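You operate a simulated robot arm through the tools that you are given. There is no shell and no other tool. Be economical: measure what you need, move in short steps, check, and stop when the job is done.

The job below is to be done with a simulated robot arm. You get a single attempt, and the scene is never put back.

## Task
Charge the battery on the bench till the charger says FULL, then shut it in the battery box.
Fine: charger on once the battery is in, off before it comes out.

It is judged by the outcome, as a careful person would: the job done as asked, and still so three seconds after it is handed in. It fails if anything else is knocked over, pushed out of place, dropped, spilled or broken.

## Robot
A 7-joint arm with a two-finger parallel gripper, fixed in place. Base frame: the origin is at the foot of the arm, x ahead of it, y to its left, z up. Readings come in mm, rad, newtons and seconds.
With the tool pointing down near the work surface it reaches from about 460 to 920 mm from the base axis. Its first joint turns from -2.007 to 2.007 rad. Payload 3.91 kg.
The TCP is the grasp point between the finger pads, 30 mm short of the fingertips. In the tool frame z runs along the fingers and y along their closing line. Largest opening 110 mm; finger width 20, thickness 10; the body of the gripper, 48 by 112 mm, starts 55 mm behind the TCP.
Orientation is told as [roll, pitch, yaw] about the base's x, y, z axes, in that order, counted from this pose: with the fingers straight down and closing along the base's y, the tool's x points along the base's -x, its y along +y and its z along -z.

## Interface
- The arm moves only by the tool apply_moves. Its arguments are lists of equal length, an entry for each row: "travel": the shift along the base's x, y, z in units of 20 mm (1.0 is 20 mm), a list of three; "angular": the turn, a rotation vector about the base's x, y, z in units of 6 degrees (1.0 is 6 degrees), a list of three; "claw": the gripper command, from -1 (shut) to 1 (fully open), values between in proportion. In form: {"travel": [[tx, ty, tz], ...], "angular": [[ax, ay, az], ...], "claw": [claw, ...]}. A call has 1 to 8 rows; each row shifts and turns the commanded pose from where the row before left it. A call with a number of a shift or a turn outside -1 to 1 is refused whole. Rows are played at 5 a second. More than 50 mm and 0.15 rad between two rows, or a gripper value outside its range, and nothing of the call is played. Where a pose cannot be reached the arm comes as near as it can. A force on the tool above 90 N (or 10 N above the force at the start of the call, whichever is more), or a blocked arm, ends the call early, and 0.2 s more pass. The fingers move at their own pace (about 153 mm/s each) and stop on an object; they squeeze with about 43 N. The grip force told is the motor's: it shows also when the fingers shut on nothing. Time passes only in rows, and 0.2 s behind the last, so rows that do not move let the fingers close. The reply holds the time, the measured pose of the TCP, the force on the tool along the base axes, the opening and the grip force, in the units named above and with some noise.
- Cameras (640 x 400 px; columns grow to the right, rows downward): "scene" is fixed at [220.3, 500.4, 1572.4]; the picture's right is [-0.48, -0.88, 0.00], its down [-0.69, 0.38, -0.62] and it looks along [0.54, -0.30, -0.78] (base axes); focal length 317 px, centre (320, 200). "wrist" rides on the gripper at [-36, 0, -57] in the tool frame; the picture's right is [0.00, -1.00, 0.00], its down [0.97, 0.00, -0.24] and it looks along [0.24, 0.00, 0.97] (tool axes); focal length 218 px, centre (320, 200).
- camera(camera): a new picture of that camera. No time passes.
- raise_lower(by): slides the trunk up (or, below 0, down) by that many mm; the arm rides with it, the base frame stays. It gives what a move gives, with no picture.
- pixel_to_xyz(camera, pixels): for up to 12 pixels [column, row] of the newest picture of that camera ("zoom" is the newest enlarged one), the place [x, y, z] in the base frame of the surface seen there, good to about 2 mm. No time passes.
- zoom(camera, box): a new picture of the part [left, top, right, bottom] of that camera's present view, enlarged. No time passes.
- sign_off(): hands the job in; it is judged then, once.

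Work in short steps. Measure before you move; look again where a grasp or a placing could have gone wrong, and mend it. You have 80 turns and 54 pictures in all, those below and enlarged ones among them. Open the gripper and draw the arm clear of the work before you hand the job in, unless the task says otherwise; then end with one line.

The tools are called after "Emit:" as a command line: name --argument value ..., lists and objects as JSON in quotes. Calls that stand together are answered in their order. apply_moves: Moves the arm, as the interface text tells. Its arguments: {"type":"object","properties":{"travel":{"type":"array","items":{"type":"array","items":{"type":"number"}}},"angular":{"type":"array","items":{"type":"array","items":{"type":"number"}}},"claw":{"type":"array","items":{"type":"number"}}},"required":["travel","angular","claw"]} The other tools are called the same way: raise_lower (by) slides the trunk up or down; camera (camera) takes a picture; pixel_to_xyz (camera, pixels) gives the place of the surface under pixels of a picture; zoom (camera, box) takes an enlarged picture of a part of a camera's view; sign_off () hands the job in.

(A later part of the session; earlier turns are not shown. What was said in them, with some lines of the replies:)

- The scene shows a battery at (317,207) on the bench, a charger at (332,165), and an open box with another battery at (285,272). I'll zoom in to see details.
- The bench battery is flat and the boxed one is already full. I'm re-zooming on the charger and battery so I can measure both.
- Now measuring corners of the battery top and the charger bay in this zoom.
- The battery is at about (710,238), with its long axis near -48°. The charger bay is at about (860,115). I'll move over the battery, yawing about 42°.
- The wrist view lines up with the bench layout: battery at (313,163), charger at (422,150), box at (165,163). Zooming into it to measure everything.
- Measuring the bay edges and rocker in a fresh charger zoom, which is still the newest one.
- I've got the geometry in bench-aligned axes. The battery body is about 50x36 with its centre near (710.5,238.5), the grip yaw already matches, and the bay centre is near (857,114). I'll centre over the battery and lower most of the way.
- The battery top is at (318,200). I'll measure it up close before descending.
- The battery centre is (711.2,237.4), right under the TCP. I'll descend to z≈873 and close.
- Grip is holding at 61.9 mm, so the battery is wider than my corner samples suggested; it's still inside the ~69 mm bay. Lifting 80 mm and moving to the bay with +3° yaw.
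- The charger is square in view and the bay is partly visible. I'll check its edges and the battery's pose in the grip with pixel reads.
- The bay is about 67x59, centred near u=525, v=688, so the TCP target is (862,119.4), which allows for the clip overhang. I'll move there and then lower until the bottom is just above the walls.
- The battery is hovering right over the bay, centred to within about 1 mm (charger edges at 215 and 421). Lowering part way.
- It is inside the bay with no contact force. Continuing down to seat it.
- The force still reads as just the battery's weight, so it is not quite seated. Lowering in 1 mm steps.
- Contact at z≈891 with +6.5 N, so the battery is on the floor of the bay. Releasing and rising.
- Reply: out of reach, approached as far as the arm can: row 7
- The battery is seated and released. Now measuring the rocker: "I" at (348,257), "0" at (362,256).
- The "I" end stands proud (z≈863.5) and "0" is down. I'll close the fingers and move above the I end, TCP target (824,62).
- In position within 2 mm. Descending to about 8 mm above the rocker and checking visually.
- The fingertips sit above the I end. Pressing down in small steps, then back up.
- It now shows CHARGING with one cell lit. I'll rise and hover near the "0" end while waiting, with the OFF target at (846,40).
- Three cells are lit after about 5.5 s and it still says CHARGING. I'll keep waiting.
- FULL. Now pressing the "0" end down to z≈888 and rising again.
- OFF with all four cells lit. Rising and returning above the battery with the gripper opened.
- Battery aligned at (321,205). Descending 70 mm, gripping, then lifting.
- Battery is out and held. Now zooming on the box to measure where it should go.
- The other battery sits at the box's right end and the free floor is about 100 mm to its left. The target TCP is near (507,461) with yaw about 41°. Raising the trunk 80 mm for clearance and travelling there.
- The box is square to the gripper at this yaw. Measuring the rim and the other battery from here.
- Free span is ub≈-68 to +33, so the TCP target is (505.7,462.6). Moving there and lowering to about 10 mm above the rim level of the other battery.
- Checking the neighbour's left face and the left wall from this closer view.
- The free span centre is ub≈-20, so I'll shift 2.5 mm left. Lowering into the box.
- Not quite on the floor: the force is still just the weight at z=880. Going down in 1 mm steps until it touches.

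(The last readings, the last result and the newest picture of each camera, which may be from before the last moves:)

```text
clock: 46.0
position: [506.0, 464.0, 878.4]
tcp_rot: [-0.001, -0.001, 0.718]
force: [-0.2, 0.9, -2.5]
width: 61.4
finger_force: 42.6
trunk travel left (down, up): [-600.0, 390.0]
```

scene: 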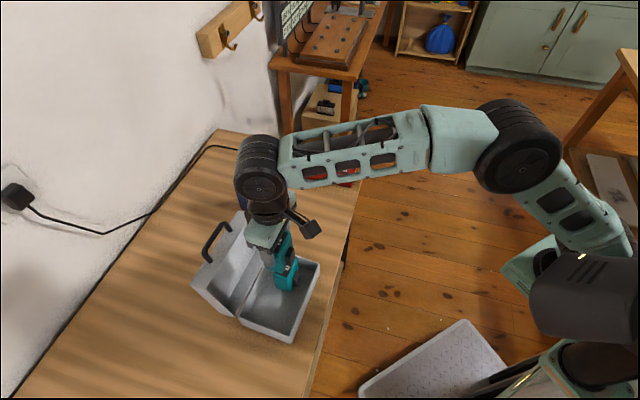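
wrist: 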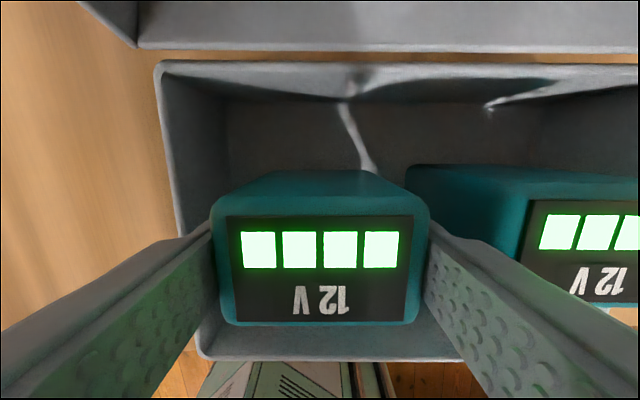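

Emit:
apply_moves --travel '[[0, 0, -0.06], [0, 0, -0.05], [0, 0, 0]]' --angular '[[0, 0, 0], [0, 0, 0], [0, 0, 0]]' --claw '[-1, -1, -1]'

```text
clock: 46.8
position: [506.1, 463.5, 876.1]
tcp_rot: [0.0, 0.001, 0.717]
force: [0.9, 0.8, -3.1]
width: 61.9
finger_force: 43.2
trunk travel left (down, up): [-600.0, 390.0]
```

No contact yet at z=876. Continuing in small steps.

Emit:
apply_moves --travel '[[0, 0, -0.06], [0, 0, -0.06], [0, 0, 0]]' --angular '[[0, 0, 0], [0, 0, 0], [0, 0, 0]]' --claw '[-1, -1, -1]'

```text
clock: 47.6
position: [505.8, 464.8, 876.7]
tcp_rot: [0.001, -0.001, 0.717]
force: [-1.9, -5.2, 14.9]
width: 61.7
finger_force: 43.2
trunk travel left (down, up): [-600.0, 390.0]
```

Contact on the floor (+15 N). Opening slightly to about 72 mm and rising straight up.

Emit:
apply_moves --travel '[[0, 0, 0.03], [0, 0, 0], [0, 0, 0.5], [0, 0, 1], [0, 0, 1], [0, 0, 1], [0, 0, 1], [0, 0, 1]]' --angular '[[0, 0, 0], [0, 0, 0], [0, 0, 0], [0, 0, 0], [0, 0, 0], [0, 0, 0], [0, 0, 0], [0, 0, 0]]' --claw '[0.31, 0.31, 0.31, 0.31, 0.31, 0.31, 0.31, 0.31]'

Emit:
camera --camera "wrist"

```text
clock: 49.4
position: [505.8, 464.8, 984.9]
tcp_rot: [-0.001, -0.001, 0.718]
force: [-0.3, 0.4, 1.2]
width: 72.1
finger_force: 0.1
trunk travel left (down, up): [-600.0, 390.0]
```

```text
21 pictures are left
```

wrist: 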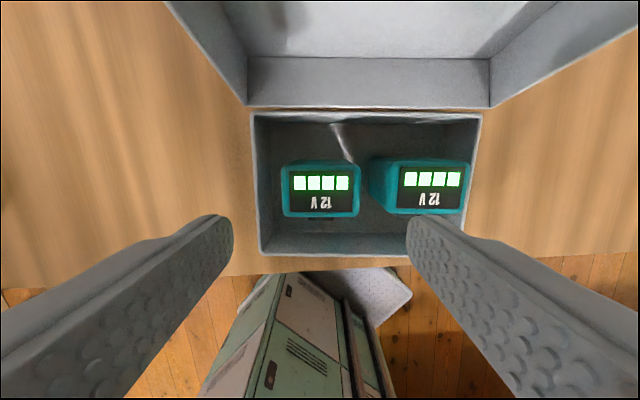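

Both batteries stand in the box with all cells lit. Next is the lid, so I'll raise clear and back off towards the robot while yawing -90° so the fingers close across the handle bar.

Emit:
raise_lower --by 140

Emit:
apply_moves --travel '[[0, -0.8, 0], [0, -0.8, 0], [0, -0.8, 0], [0, -0.8, 0], [0, -0.8, 0], [0, -0.8, 0], [0, -0.8, 0], [0, -0.8, 0]]' --angular '[[0, 0, -1], [0, 0, -1], [0, 0, -1], [0, 0, -1], [0, 0, -1], [0, 0, -1], [0, 0, -1], [0, 0, -1]]' --claw '[0, 0, 0, 0, 0, 0, 0, 0]'

Emit:
apply_moves --travel '[[0, 0, 0], [0, 0, 0], [0, 0, 0], [0, 0, 0], [0, 0, 0], [0, 0, 0], [0, 0, 0], [0, 0, 0]]' --angular '[[0, 0, -1], [0, 0, -1], [0, 0, -1], [0, 0, -1], [0, 0, -1], [0, 0, -1], [0, 0, -1], [0, 0, 0]]' --claw '[0, 0, 0, 0, 0, 0, 0, 0]'

Emit:
zoom --camera "scene" --box '[180, 200, 300, 320]'

```text
clock: 51.1
position: [506.4, 465.4, 1124.9]
tcp_rot: [0.0, 0.0, 0.719]
force: [1.0, -0.4, 0.2]
width: 72.1
finger_force: 0.1
trunk travel left (down, up): [-740.0, 250.0]
```

```text
clock: 52.9
position: [505.2, 336.1, 1125.2]
tcp_rot: [-0.001, 0.001, -0.121]
force: [0.1, 0.6, 1.0]
width: 55.0
finger_force: 0.0
trunk travel left (down, up): [-740.0, 250.0]
```

```text
clock: 54.7
position: [506.1, 336.0, 1125.3]
tcp_rot: [-0.001, 0.001, -0.857]
force: [0.4, 0.5, 0.0]
width: 54.9
finger_force: 0.0
trunk travel left (down, up): [-740.0, 250.0]
```

```text
3.33 times, centred on (240, 260) of scene
```

zoom: 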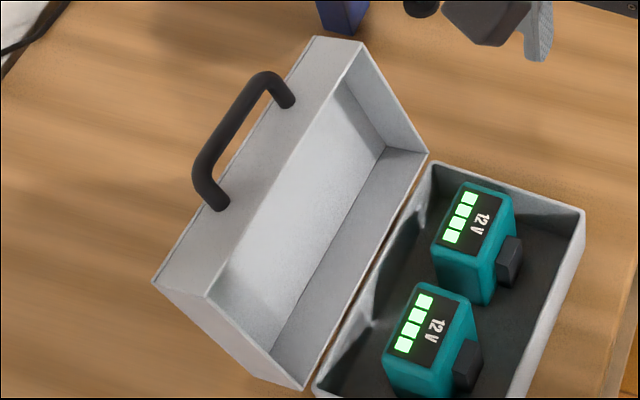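

The handle is clear in the zoom: bar from (200,170) to (265,78), feet at (217,205) and (288,103) on the lid's front wall. Measuring the lid and handle.

Emit:
pixel_to_xyz --camera "zoom" --pixels '[[201, 172], [214, 140], [230, 115], [246, 92], [265, 77], [217, 204], [289, 103], [157, 280], [206, 294], [316, 40], [360, 44], [250, 205]]'

Emit:
pixel_to_xyz --camera "zoom" --pixels '[[302, 388], [425, 155], [180, 290], [230, 340], [275, 300], [330, 160], [345, 90], [195, 250], [300, 75], [265, 110], [385, 150], [270, 352]]'

```text
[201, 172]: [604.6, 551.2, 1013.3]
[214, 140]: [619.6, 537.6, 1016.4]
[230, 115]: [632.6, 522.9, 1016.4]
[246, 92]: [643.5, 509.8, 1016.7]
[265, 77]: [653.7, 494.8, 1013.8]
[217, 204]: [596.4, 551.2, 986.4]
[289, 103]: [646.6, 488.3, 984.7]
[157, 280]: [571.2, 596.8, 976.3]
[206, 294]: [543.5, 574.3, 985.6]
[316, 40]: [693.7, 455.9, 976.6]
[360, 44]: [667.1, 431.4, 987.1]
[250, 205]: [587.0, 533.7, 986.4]
```

```text
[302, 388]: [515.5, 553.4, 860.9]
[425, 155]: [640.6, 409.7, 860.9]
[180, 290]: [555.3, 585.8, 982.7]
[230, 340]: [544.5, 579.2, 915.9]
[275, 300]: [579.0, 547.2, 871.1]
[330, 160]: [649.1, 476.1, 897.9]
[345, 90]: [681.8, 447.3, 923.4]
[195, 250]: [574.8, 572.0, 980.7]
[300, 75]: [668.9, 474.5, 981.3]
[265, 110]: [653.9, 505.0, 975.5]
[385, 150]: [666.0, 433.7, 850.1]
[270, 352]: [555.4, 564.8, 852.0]
```

Box-frame geometry: hinge at v≈750, z≈858; handle bar at v≈821, z≈1012, u≈18, so r≈170. I'll loosely straddle the bar and lead it along its arc so the lid can't slam. Moving above the bar at (632,525) now.

Emit:
apply_moves --travel '[[0.63, 0.945, 0], [0.63, 0.945, 0], [0.63, 0.945, 0], [0.63, 0.945, 0], [0.63, 0.945, 0], [0.63, 0.945, 0], [0.63, 0.945, 0], [0.63, 0.945, 0]]' --angular '[[0, 0, 0], [0, 0, 0], [0, 0, 0], [0, 0, 0], [0, 0, 0], [0, 0, 0], [0, 0, 0], [0, 0, 0]]' --claw '[-0.2, -0.2, -0.2, -0.2, -0.2, -0.2, -0.2, -0.2]'

Emit:
apply_moves --travel '[[0.63, 0.945, 0], [0.6, 0.945, 0], [0, 0, 0]]' --angular '[[0, 0, 0], [0, 0, 0], [0, 0, 0]]' --claw '[-0.2, -0.2, -0.2]'

Emit:
camera --camera "wrist"

```text
clock: 56.5
position: [596.8, 474.3, 1120.0]
tcp_rot: [-0.002, 0.0, -0.854]
force: [-0.6, 0.2, -0.5]
width: 44.0
finger_force: 0.0
out of reach, approached as far as the arm can: row 8
trunk travel left (down, up): [-740.0, 250.0]
```

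```text
clock: 57.3
position: [592.6, 479.7, 1118.8]
tcp_rot: [0.0, -0.001, -0.854]
force: [0.0, -0.9, 0.4]
width: 43.8
finger_force: 0.0
out of reach, approached as far as the arm can: row 1, 2
trunk travel left (down, up): [-740.0, 250.0]
```

```text
19 pictures are left
```

wrist: 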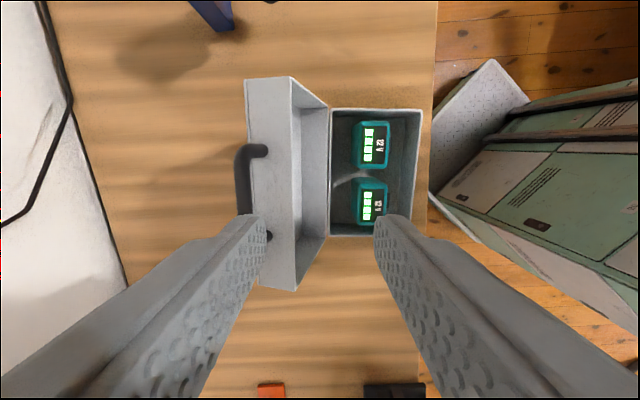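

The arm reached a limit at radius ~763 with this height and yaw. I'll lower the trunk a bit (fingertips still above the handle top) and try going outward again.

Emit:
raise_lower --by -45

Emit:
apply_moves --travel '[[0.5, 0.5, 0.5], [0.5, 0.5, 0.5], [0, 0, 0]]' --angular '[[0, 0, 0], [0, 0, 0], [0, 0, 0]]' --claw '[-0.2, -0.2, -0.2]'

```text
clock: 58.1
position: [593.3, 480.1, 1073.5]
tcp_rot: [0.001, 0.002, -0.853]
force: [0.3, -0.6, 0.1]
width: 44.1
finger_force: 0.1
trunk travel left (down, up): [-695.0, 295.0]
```

```text
clock: 58.9
position: [588.9, 479.2, 1082.7]
tcp_rot: [-0.001, 0.001, -0.853]
force: [0.0, 0.2, 0.1]
width: 44.0
finger_force: 0.0
out of reach, approached as far as the arm can: row 1, 2
trunk travel left (down, up): [-695.0, 295.0]
```

Reach shrinks as the arm works higher relative to the trunk, so I'll raise the trunk 240 mm and let the arm reach down. That should give more radius at this height.

Emit:
raise_lower --by 240

Emit:
apply_moves --travel '[[0, 0, -1], [0, 0, -1], [0, 0, -1], [0, 0, -1], [0, 0, -1], [0, 0, -1], [0, 0, -1], [0, 0, -1]]' --angular '[[0, 0, 0], [0, 0, 0], [0, 0, 0], [0, 0, 0], [0, 0, 0], [0, 0, 0], [0, 0, 0], [0, 0, 0]]' --claw '[-0.2, -0.2, -0.2, -0.2, -0.2, -0.2, -0.2, -0.2]'

Emit:
apply_moves --travel '[[0.6, 0.6, -0.8], [0.6, 0.6, -0.6], [0.5, 0.6, -0.6], [0, 0, 0]]' --angular '[[0, 0, 0], [0, 0, 0], [0, 0, 0], [0, 0, 0]]' --claw '[-0.2, -0.2, -0.2, -0.2]'

```text
clock: 61.4
position: [589.9, 478.9, 1321.8]
tcp_rot: [0.001, -0.001, -0.855]
force: [0.4, -0.2, 0.1]
width: 44.1
finger_force: 0.1
trunk travel left (down, up): [-935.0, 55.0]
```

```text
clock: 63.2
position: [590.1, 479.2, 1162.5]
tcp_rot: [0.0, 0.0, -0.852]
force: [0.0, 0.5, -0.8]
width: 44.2
finger_force: 0.2
trunk travel left (down, up): [-935.0, 55.0]
```

```text
clock: 64.2
position: [606.0, 489.1, 1129.4]
tcp_rot: [-0.001, 0.001, -0.852]
force: [-0.3, 0.3, -0.4]
width: 43.9
finger_force: 0.1
out of reach, approached as far as the arm can: row 2, 3
trunk travel left (down, up): [-935.0, 55.0]
```

The limit seems to come from the wrist at this yaw (r≈779 even with a better height). I'll turn the tool 180° to the equivalent opposite yaw (131°), which closes along the same line.

Emit:
apply_moves --travel '[[-0.5, -0.5, 0], [0, 0, 0], [0, 0, 0], [0, 0, 0], [0, 0, 0], [0, 0, 0], [0, 0, 0], [0, 0, 0]]' --angular '[[0, 0, 1], [0, 0, 1], [0, 0, 1], [0, 0, 1], [0, 0, 1], [0, 0, 1], [0, 0, 1], [0, 0, 1]]' --claw '[-0.2, -0.2, -0.2, -0.2, -0.2, -0.2, -0.2, -0.2]'

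Emit:
apply_moves --travel '[[0, 0, 0], [0, 0, 0], [0, 0, 0], [0, 0, 0], [0, 0, 0], [0, 0, 0], [0, 0, 0], [0, 0, 0]]' --angular '[[0, 0, 1], [0, 0, 1], [0, 0, 1], [0, 0, 1], [0, 0, 1], [0, 0, 1], [0, 0, 1], [0, 0, 1]]' --claw '[-0.2, -0.2, -0.2, -0.2, -0.2, -0.2, -0.2, -0.2]'

Emit:
apply_moves --travel '[[0, 0, 0], [0, 0, 0], [0, 0, 0], [0, 0, 0], [0, 0, 0], [0, 0, 0], [0, 0, 0], [0, 0, 0]]' --angular '[[0, 0, 1], [0, 0, 1], [0, 0, 1], [0, 0, 1], [0, 0, 1], [0, 0, 1], [0, 0, 1], [0, 0, 1]]' --claw '[-0.2, -0.2, -0.2, -0.2, -0.2, -0.2, -0.2, -0.2]'

Emit:
apply_moves --travel '[[0, 0, 0], [0, 0, 0], [0, 0, 0], [0, 0, 0], [0, 0, 0], [0, 0, 0], [0, 0, 0]]' --angular '[[0, 0, 1], [0, 0, 1], [0, 0, 1], [0, 0, 1], [0, 0, 1], [0, 0, 0.95], [0, 0, 0]]' --claw '[-0.2, -0.2, -0.2, -0.2, -0.2, -0.2, -0.2]'

Emit:
apply_moves --travel '[[0.6, 0.6, 0], [0.6, 0.6, 0], [0.5, 0.6, 0], [0, 0, 0]]' --angular '[[0, 0, 0], [0, 0, 0], [0, 0, 0], [0, 0, 0]]' --claw '[-0.2, -0.2, -0.2, -0.2]'

```text
clock: 66.0
position: [596.3, 479.7, 1129.1]
tcp_rot: [0.002, 0.0, -0.013]
force: [0.1, -0.1, 0.0]
width: 44.0
finger_force: 0.1
trunk travel left (down, up): [-935.0, 55.0]
```

```text
clock: 67.8
position: [595.8, 479.8, 1130.7]
tcp_rot: [-0.002, 0.0, 0.823]
force: [-0.2, 0.9, -0.1]
width: 43.8
finger_force: 0.0
trunk travel left (down, up): [-935.0, 55.0]
```

```text
clock: 69.6
position: [595.9, 479.7, 1129.9]
tcp_rot: [-0.001, 0.001, 1.661]
force: [0.2, -0.3, -0.2]
width: 44.0
finger_force: 0.1
trunk travel left (down, up): [-935.0, 55.0]
```

```text
clock: 71.2
position: [596.1, 479.1, 1130.8]
tcp_rot: [0.0, 0.001, 2.284]
force: [1.1, 0.5, -0.6]
width: 43.8
finger_force: 0.1
trunk travel left (down, up): [-935.0, 55.0]
```

```text
clock: 72.2
position: [610.5, 490.1, 1131.4]
tcp_rot: [0.0, -0.002, 2.284]
force: [0.0, 0.4, 0.3]
width: 44.0
finger_force: 0.1
out of reach, approached as far as the arm can: row 2, 3
trunk travel left (down, up): [-935.0, 55.0]
```

Both cross yaws have the same limit, so a straddle from above is out of range. I'll turn back to yaw 41° (radially aligned) and test the reach, with the aim of pushing the lid from behind.

Emit:
apply_moves --travel '[[0, 0, 0], [0, 0, 0], [0, 0, 0], [0, 0, 0], [0, 0, 0], [0, 0, 0], [0, 0, 0], [0, 0, 0]]' --angular '[[0, 0, -1], [0, 0, -1], [0, 0, -1], [0, 0, -1], [0, 0, -1], [0, 0, -1], [0, 0, -1], [0, 0, -1]]' --claw '[-1, -1, -1, -1, -1, -1, -1, -1]'

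Emit:
apply_moves --travel '[[0, 0, 0], [0, 0, 0], [0, 0, 0], [0, 0, 0], [0, 0, 0], [0, 0, 0], [0, 0, 0]]' --angular '[[0, 0, -1], [0, 0, -1], [0, 0, -1], [0, 0, -1], [0, 0, -1], [0, 0, -1], [0, 0, -0.95]]' --claw '[-1, -1, -1, -1, -1, -1, -1]'

Emit:
apply_moves --travel '[[0.6, 0.6, 0], [0.6, 0.6, 0], [0.6, 0.6, 0], [0.6, 0.6, 0], [0, 0, 0]]' --angular '[[0, 0, 0], [0, 0, 0], [0, 0, 0], [0, 0, 0], [0, 0, 0]]' --claw '[-1, -1, -1, -1, -1]'

```text
clock: 74.0
position: [610.7, 489.6, 1131.4]
tcp_rot: [0.0, 0.002, 1.444]
force: [0.2, -0.1, 0.1]
width: 0.0
finger_force: 37.3
trunk travel left (down, up): [-935.0, 55.0]
```

```text
clock: 75.6
position: [611.0, 487.9, 1130.4]
tcp_rot: [-0.001, -0.001, 0.715]
force: [-0.5, 0.8, 0.1]
width: 0.0
finger_force: 37.6
trunk travel left (down, up): [-935.0, 55.0]
```

```text
clock: 76.8
position: [619.0, 484.0, 1132.9]
tcp_rot: [0.001, 0.0, 0.718]
force: [0.2, 1.1, 0.3]
width: 0.0
finger_force: 37.5
out of reach, approached as far as the arm can: row 1, 2, 3, 4
trunk travel left (down, up): [-935.0, 55.0]
```

Same limit here, so it isn't yaw. I'll look at the arm's posture to understand it.

Emit:
camera --camera "scene"

```text
18 pictures are left
```

scene: 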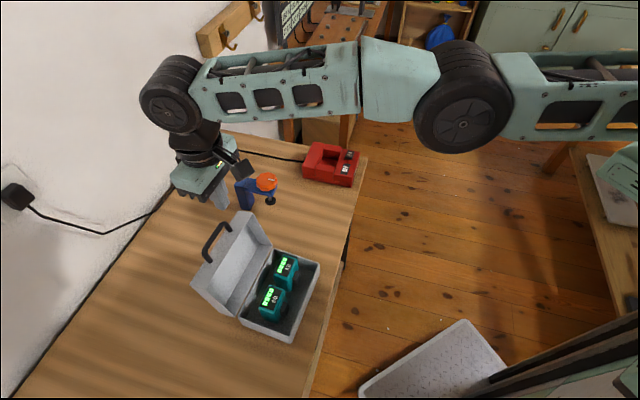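

The arm is simply stretched out: the shoulder sits to the robot's right, so this spot is about 40 mm too far with a vertical tool. Tilting the tool 20° (tips outward) gains that. I'll back off, return to yaw -49°, and tilt about the bench-parallel axis.

Emit:
apply_moves --travel '[[-0.75, -0.15, 0], [-0.75, -0.15, 0], [-0.75, -0.15, 0], [0, 0, 0], [0, 0, 0], [0, 0, 0], [0, 0, 0], [0, 0, 0]]' --angular '[[0, 0, -1], [0, 0, -1], [0, 0, -1], [0, 0, -1], [0, 0, -1], [0, 0, -1], [0, 0, -1], [0, 0, -1]]' --claw '[-0.2, -0.2, -0.2, -0.2, -0.2, -0.2, -0.2, -0.2]'

Emit:
apply_moves --travel '[[0, 0, 0], [0, 0, 0], [0, 0, 0], [0, 0, 0], [0, 0, 0], [0, 0, 0], [0, 0, 0]]' --angular '[[0, 0, -1], [0, 0, -1], [0, 0, -1], [0, 0, -1], [0, 0, -1], [0, 0, -1], [0, 0, -1]]' --claw '[-0.2, -0.2, -0.2, -0.2, -0.2, -0.2, -0.2]'

Emit:
apply_moves --travel '[[0, 0, 0], [0, 0, 0], [0, 0, 0], [0, 0, 0], [0, 0, 0]]' --angular '[[0.547, -0.63, 0], [0.547, -0.63, 0], [0.547, -0.63, 0], [0.547, -0.63, 0], [0, 0, 0]]' --claw '[-0.2, -0.2, -0.2, -0.2, -0.2]'

Emit:
raise_lower --by -60

```text
clock: 78.6
position: [572.5, 476.3, 1133.5]
tcp_rot: [0.0, 0.0, -0.122]
force: [1.0, 0.1, -0.2]
width: 43.8
finger_force: 0.1
trunk travel left (down, up): [-935.0, 55.0]
```

```text
clock: 80.2
position: [573.9, 475.7, 1132.5]
tcp_rot: [0.0, 0.001, -0.854]
force: [-0.2, -0.6, -0.4]
width: 44.0
finger_force: 0.1
trunk travel left (down, up): [-935.0, 55.0]
```

```text
clock: 81.4
position: [573.8, 475.3, 1133.4]
tcp_rot: [0.351, 0.0, -0.853]
force: [0.5, 0.0, -0.4]
width: 43.7
finger_force: 0.2
trunk travel left (down, up): [-935.0, 55.0]
```

```text
clock: 82.4
position: [573.3, 475.9, 1071.8]
tcp_rot: [0.35, 0.0, -0.853]
force: [1.0, 0.0, -0.3]
width: 43.9
finger_force: 0.1
trunk travel left (down, up): [-875.0, 115.0]
```

Tilt achieved. Moving out over the handle bar at (628,522), with the tips about 25 mm above it.

Emit:
apply_moves --travel '[[0.91, 0.76, 0], [0.91, 0.76, 0], [0.91, 0.77, 0], [0, 0, 0]]' --angular '[[0, 0, 0], [0, 0, 0], [0, 0, 0], [0, 0, 0]]' --claw '[-0.2, -0.2, -0.2, -0.2]'

Emit:
camera --camera "wrist"

Emit:
zoom --camera "scene" --box '[150, 160, 310, 320]'

```text
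clock: 83.4
position: [626.9, 521.6, 1074.5]
tcp_rot: [0.349, 0.001, -0.854]
force: [-0.1, -0.3, -0.8]
width: 43.9
finger_force: 0.0
trunk travel left (down, up): [-875.0, 115.0]
```

```text
17 pictures are left
```

wrist: 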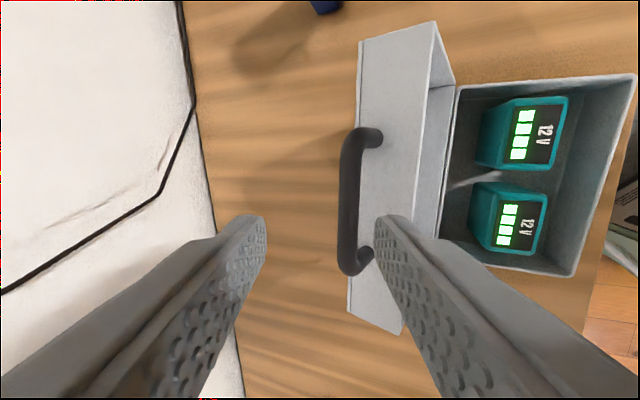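

```text
2.50 times, centred on (230, 240) of scene
```

zoom: 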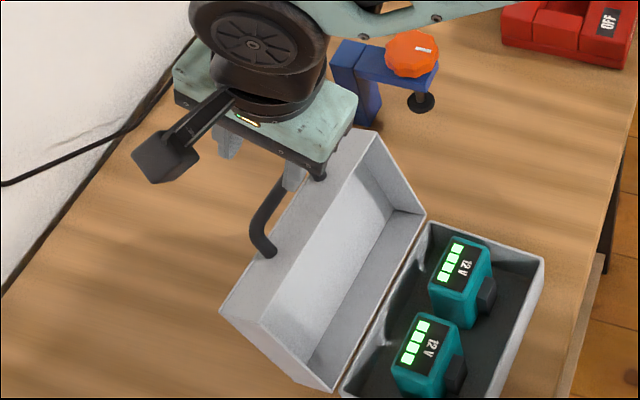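

Reachable now. Checking the bar's coordinates from this view before descending.

Emit:
pixel_to_xyz --camera "wrist" --pixels '[[350, 165], [349, 200], [348, 235], [342, 200], [356, 200], [368, 137], [370, 150], [385, 120]]'

```text
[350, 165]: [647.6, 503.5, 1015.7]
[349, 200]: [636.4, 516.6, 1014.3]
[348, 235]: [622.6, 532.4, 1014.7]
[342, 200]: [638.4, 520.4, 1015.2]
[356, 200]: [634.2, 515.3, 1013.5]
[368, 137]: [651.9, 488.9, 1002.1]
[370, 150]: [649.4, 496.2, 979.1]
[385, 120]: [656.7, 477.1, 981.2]
```

The bar centre is at v≈820, z≈1010, in line with the tool. Narrowing to 36 mm, descending 48 mm around the bar, then narrowing to 22 mm.

Emit:
apply_moves --travel '[[0, 0, -0.8], [0, 0, -0.7], [0, 0, -0.5], [0, 0, -0.4], [0, 0, 0], [0, 0, 0]]' --angular '[[0, 0, 0], [0, 0, 0], [0, 0, 0], [0, 0, 0], [0, 0, 0], [0, 0, 0]]' --claw '[-0.345, -0.345, -0.345, -0.345, -0.6, -0.6]'

Emit:
zoom --camera "scene" --box '[150, 180, 270, 300]'

Emit:
camera --camera "wrist"

```text
clock: 84.8
position: [627.3, 523.0, 1024.6]
tcp_rot: [0.349, -0.001, -0.852]
force: [0.5, 0.4, 0.7]
width: 22.1
finger_force: 0.1
trunk travel left (down, up): [-875.0, 115.0]
```

```text
3.33 times, centred on (210, 240) of scene
```

zoom: 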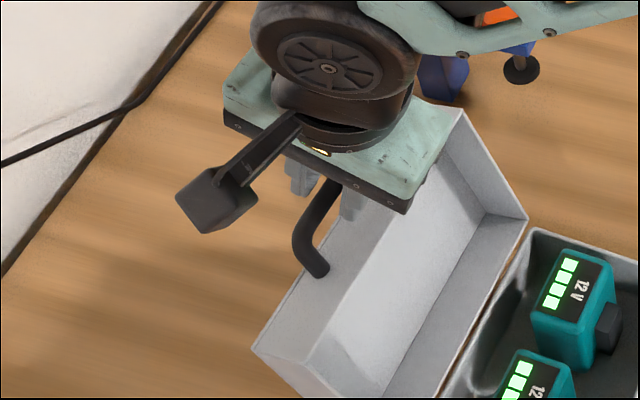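

```text
14 pictures are left
```

wrist: 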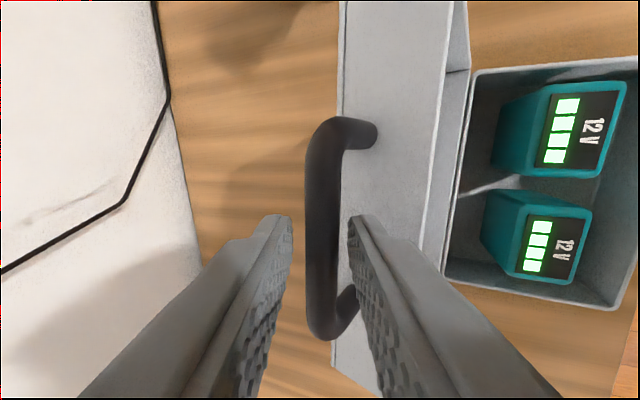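

The bar is captured between the fingers. Leading it along the arc for the first 20° (bar from v=820 to 765), then checking.

Emit:
apply_moves --travel '[[-0.24, -0.209, 0.13], [-0.24, -0.208, 0.13], [-0.262, -0.228, 0.11], [-0.263, -0.228, 0.11], [-0.27, -0.235, 0.08], [-0.27, -0.234, 0.08], [-0.272, -0.236, 0.05], [-0.272, -0.236, 0.045]]' --angular '[[0, 0, 0], [0, 0, 0], [0, 0, 0], [0, 0, 0], [0, 0, 0], [0, 0, 0], [0, 0, 0], [0, 0, 0]]' --claw '[-0.6, -0.6, -0.6, -0.6, -0.6, -0.6, -0.6, -0.6]'

Emit:
zoom --camera "scene" --box '[180, 180, 340, 340]'

```text
clock: 86.6
position: [586.6, 484.3, 1039.2]
tcp_rot: [0.35, 0.0, -0.854]
force: [0.2, 0.4, -1.1]
width: 22.2
finger_force: 0.3
trunk travel left (down, up): [-875.0, 115.0]
```

```text
2.50 times, centred on (260, 260) of scene
```

zoom: 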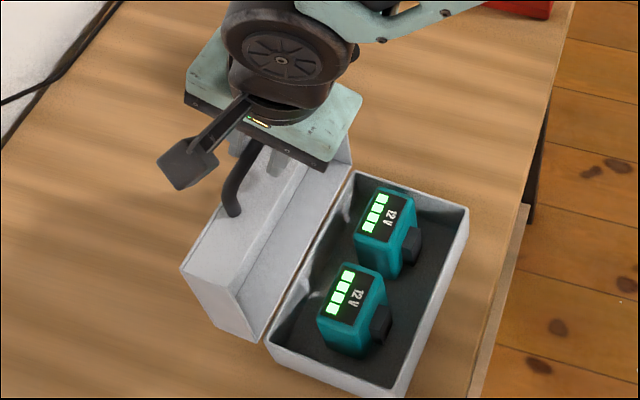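

The lid follows smoothly with no force and the box hasn't moved. Continuing the arc past vertical to φ≈115° while bringing the tool back upright.

Emit:
apply_moves --travel '[[-0.521, -0.453, 0.03], [-0.521, -0.453, -0.03], [-0.517, -0.449, -0.095], [-0.506, -0.44, -0.16], [-0.495, -0.43, -0.22], [-0.479, -0.417, -0.28], [0, 0, 0]]' --angular '[[-0.365, 0.42, 0], [-0.365, 0.42, 0], [-0.365, 0.42, 0], [-0.365, 0.42, 0], [-0.365, 0.42, 0], [-0.365, 0.42, 0], [0, 0, 0]]' --claw '[-0.6, -0.6, -0.6, -0.6, -0.6, -0.6, -0.6]'

Emit:
zoom --camera "scene" --box '[180, 180, 340, 340]'

```text
clock: 88.2
position: [525.3, 432.3, 1025.4]
tcp_rot: [-0.003, 0.0, -0.853]
force: [-0.8, -0.2, 0.9]
width: 22.2
finger_force: 0.5
trunk travel left (down, up): [-875.0, 115.0]
```

```text
2.50 times, centred on (260, 260) of scene
```

zoom: 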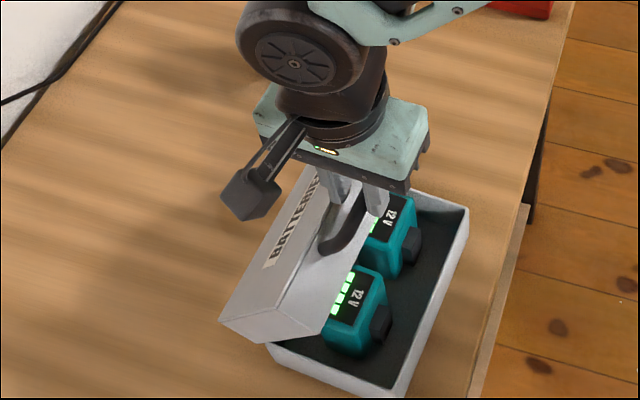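

On track (TCP v=680, z=1025, lid past vertical and showing "BATTERIES"). Continuing to φ≈150°.

Emit:
apply_moves --travel '[[-0.487, -0.423, -0.335], [-0.468, -0.407, -0.395], [-0.434, -0.377, -0.44], [-0.408, -0.354, -0.495], [-0.374, -0.325, -0.54], [-0.332, -0.289, -0.575], [-0.298, -0.259, -0.615], [0, 0, 0]]' --angular '[[0, 0, 0], [0, 0, 0], [0, 0, 0], [0, 0, 0], [0, 0, 0], [0, 0, 0], [0, 0, 0], [0, 0, 0]]' --claw '[-0.6, -0.6, -0.6, -0.6, -0.6, -0.6, -0.6, -0.6]'

Emit:
zoom --camera "scene" --box '[180, 180, 340, 340]'

```text
clock: 90.0
position: [468.3, 383.7, 956.9]
tcp_rot: [0.0, -0.001, -0.854]
force: [-0.3, -1.2, -0.4]
width: 22.5
finger_force: 0.4
trunk travel left (down, up): [-875.0, 115.0]
```

```text
2.50 times, centred on (260, 260) of scene
```

zoom: 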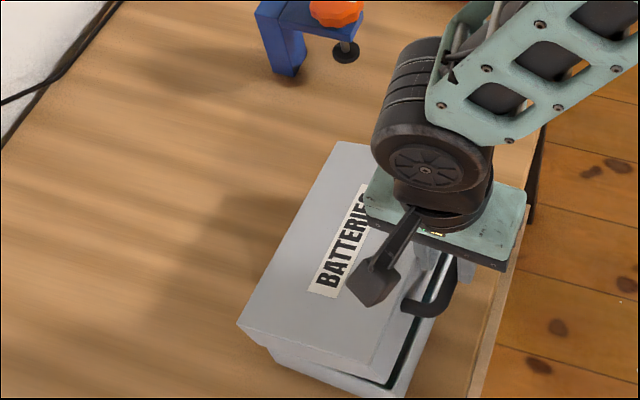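

The lid is almost down. Following the last of the arc.

Emit:
apply_moves --travel '[[-0.253, -0.22, -0.65], [-0.211, -0.184, -0.675], [-0.166, -0.144, -0.695], [-0.121, -0.105, -0.71], [-0.03, -0.03, -0.2], [0, 0, 0], [0, 0, 0]]' --angular '[[0, 0, 0], [0, 0, 0], [0, 0, 0], [0, 0, 0], [0, 0, 0], [0, 0, 0], [0, 0, 0]]' --claw '[-0.6, -0.6, -0.6, -0.6, -0.6, -0.6, -0.6]'

Emit:
zoom --camera "scene" --box '[200, 210, 340, 350]'

```text
clock: 91.6
position: [455.1, 370.6, 897.7]
tcp_rot: [0.0, -0.002, -0.853]
force: [0.6, -0.4, 0.6]
width: 22.0
finger_force: 0.0
trunk travel left (down, up): [-875.0, 115.0]
```

```text
2.86 times, centred on (270, 280) of scene
```

zoom: 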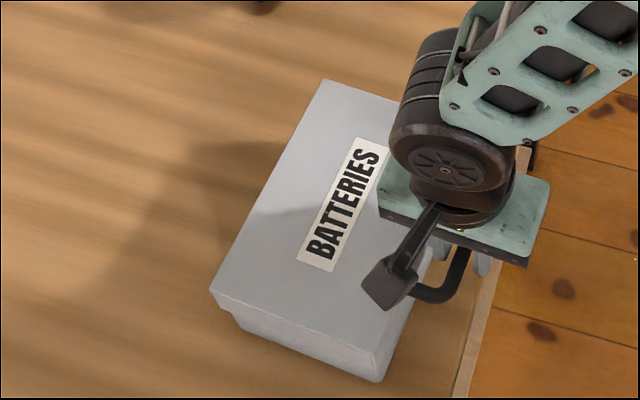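

The lid looks closed and no force reads on the fingers. Rising straight up out of the handle.

Emit:
apply_moves --travel '[[0, 0, 0.4], [0, 0, 0.6], [0, 0, 0.8], [0, 0, 1], [0, 0, 1], [0, 0, 1], [0, 0, 1]]' --angular '[[0, 0, 0], [0, 0, 0], [0, 0, 0], [0, 0, 0], [0, 0, 0], [0, 0, 0], [0, 0, 0]]' --claw '[-0.6, -0.6, -0.6, -0.6, -0.6, -0.6, -0.6]'

Emit:
apply_moves --travel '[[0, -1, 0.5], [0, -1, 0.5], [0, -1, 0.5], [0, -1, 0.5], [0, -1, 0], [0, -1, 0], [0, -1, 0], [0, -1, 0]]' --angular '[[0, 0, 0], [0, 0, 0], [0, 0, 0], [0, 0, 0], [0, 0, 0], [0, 0, 0], [0, 0, 0], [0, 0, 0]]' --claw '[1, 1, 1, 1, 1, 1, 1, 1]'

Emit:
camera --camera "scene"

Emit:
zoom --camera "scene" --box '[200, 210, 340, 350]'

```text
clock: 93.2
position: [453.7, 369.6, 1013.7]
tcp_rot: [0.001, 0.0, -0.854]
force: [-0.3, -0.4, 0.9]
width: 21.9
finger_force: 0.0
trunk travel left (down, up): [-875.0, 115.0]
```

```text
clock: 95.0
position: [454.6, 210.2, 1054.5]
tcp_rot: [0.0, 0.001, -0.852]
force: [-1.0, 1.2, 0.3]
width: 110.0
finger_force: 0.0
trunk travel left (down, up): [-875.0, 115.0]
```

```text
9 pictures are left
```

scene: 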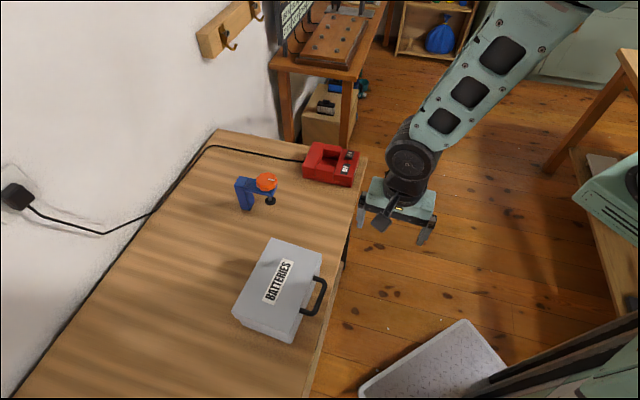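

```text
2.86 times, centred on (270, 280) of scene
```

zoom: 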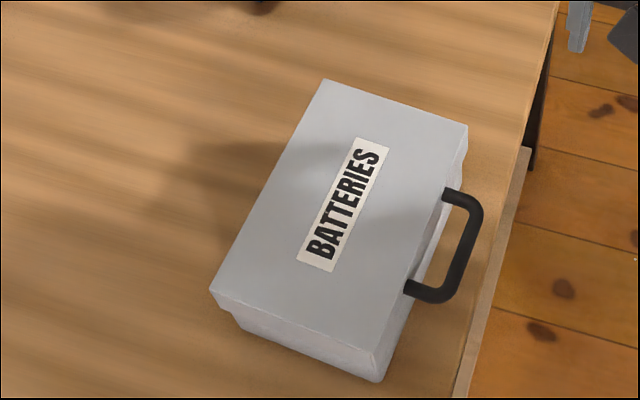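

The lid is down. Checking that the top is level, comparing front and back edges.

Emit:
pixel_to_xyz --camera "zoom" --pixels '[[325, 90], [220, 290], [460, 128], [370, 345], [340, 205], [415, 240], [440, 230], [460, 290], [400, 330], [465, 150]]'

```text
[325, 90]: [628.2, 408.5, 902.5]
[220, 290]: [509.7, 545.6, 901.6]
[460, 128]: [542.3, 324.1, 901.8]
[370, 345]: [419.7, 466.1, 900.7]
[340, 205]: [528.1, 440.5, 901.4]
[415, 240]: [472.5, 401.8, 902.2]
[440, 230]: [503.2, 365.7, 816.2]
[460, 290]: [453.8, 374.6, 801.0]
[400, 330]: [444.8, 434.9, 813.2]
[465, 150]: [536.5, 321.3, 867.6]
```

The lid top reads z≈902 at the front and back edges, so it is fully closed. The charger is off and undisturbed, and the arm is clear with the gripper open.

Emit:
sign_off

```text
The job is handed in.
```

The battery was charged until the charger read FULL, the charger was switched off before it came out, and the battery is now shut in the battery box.
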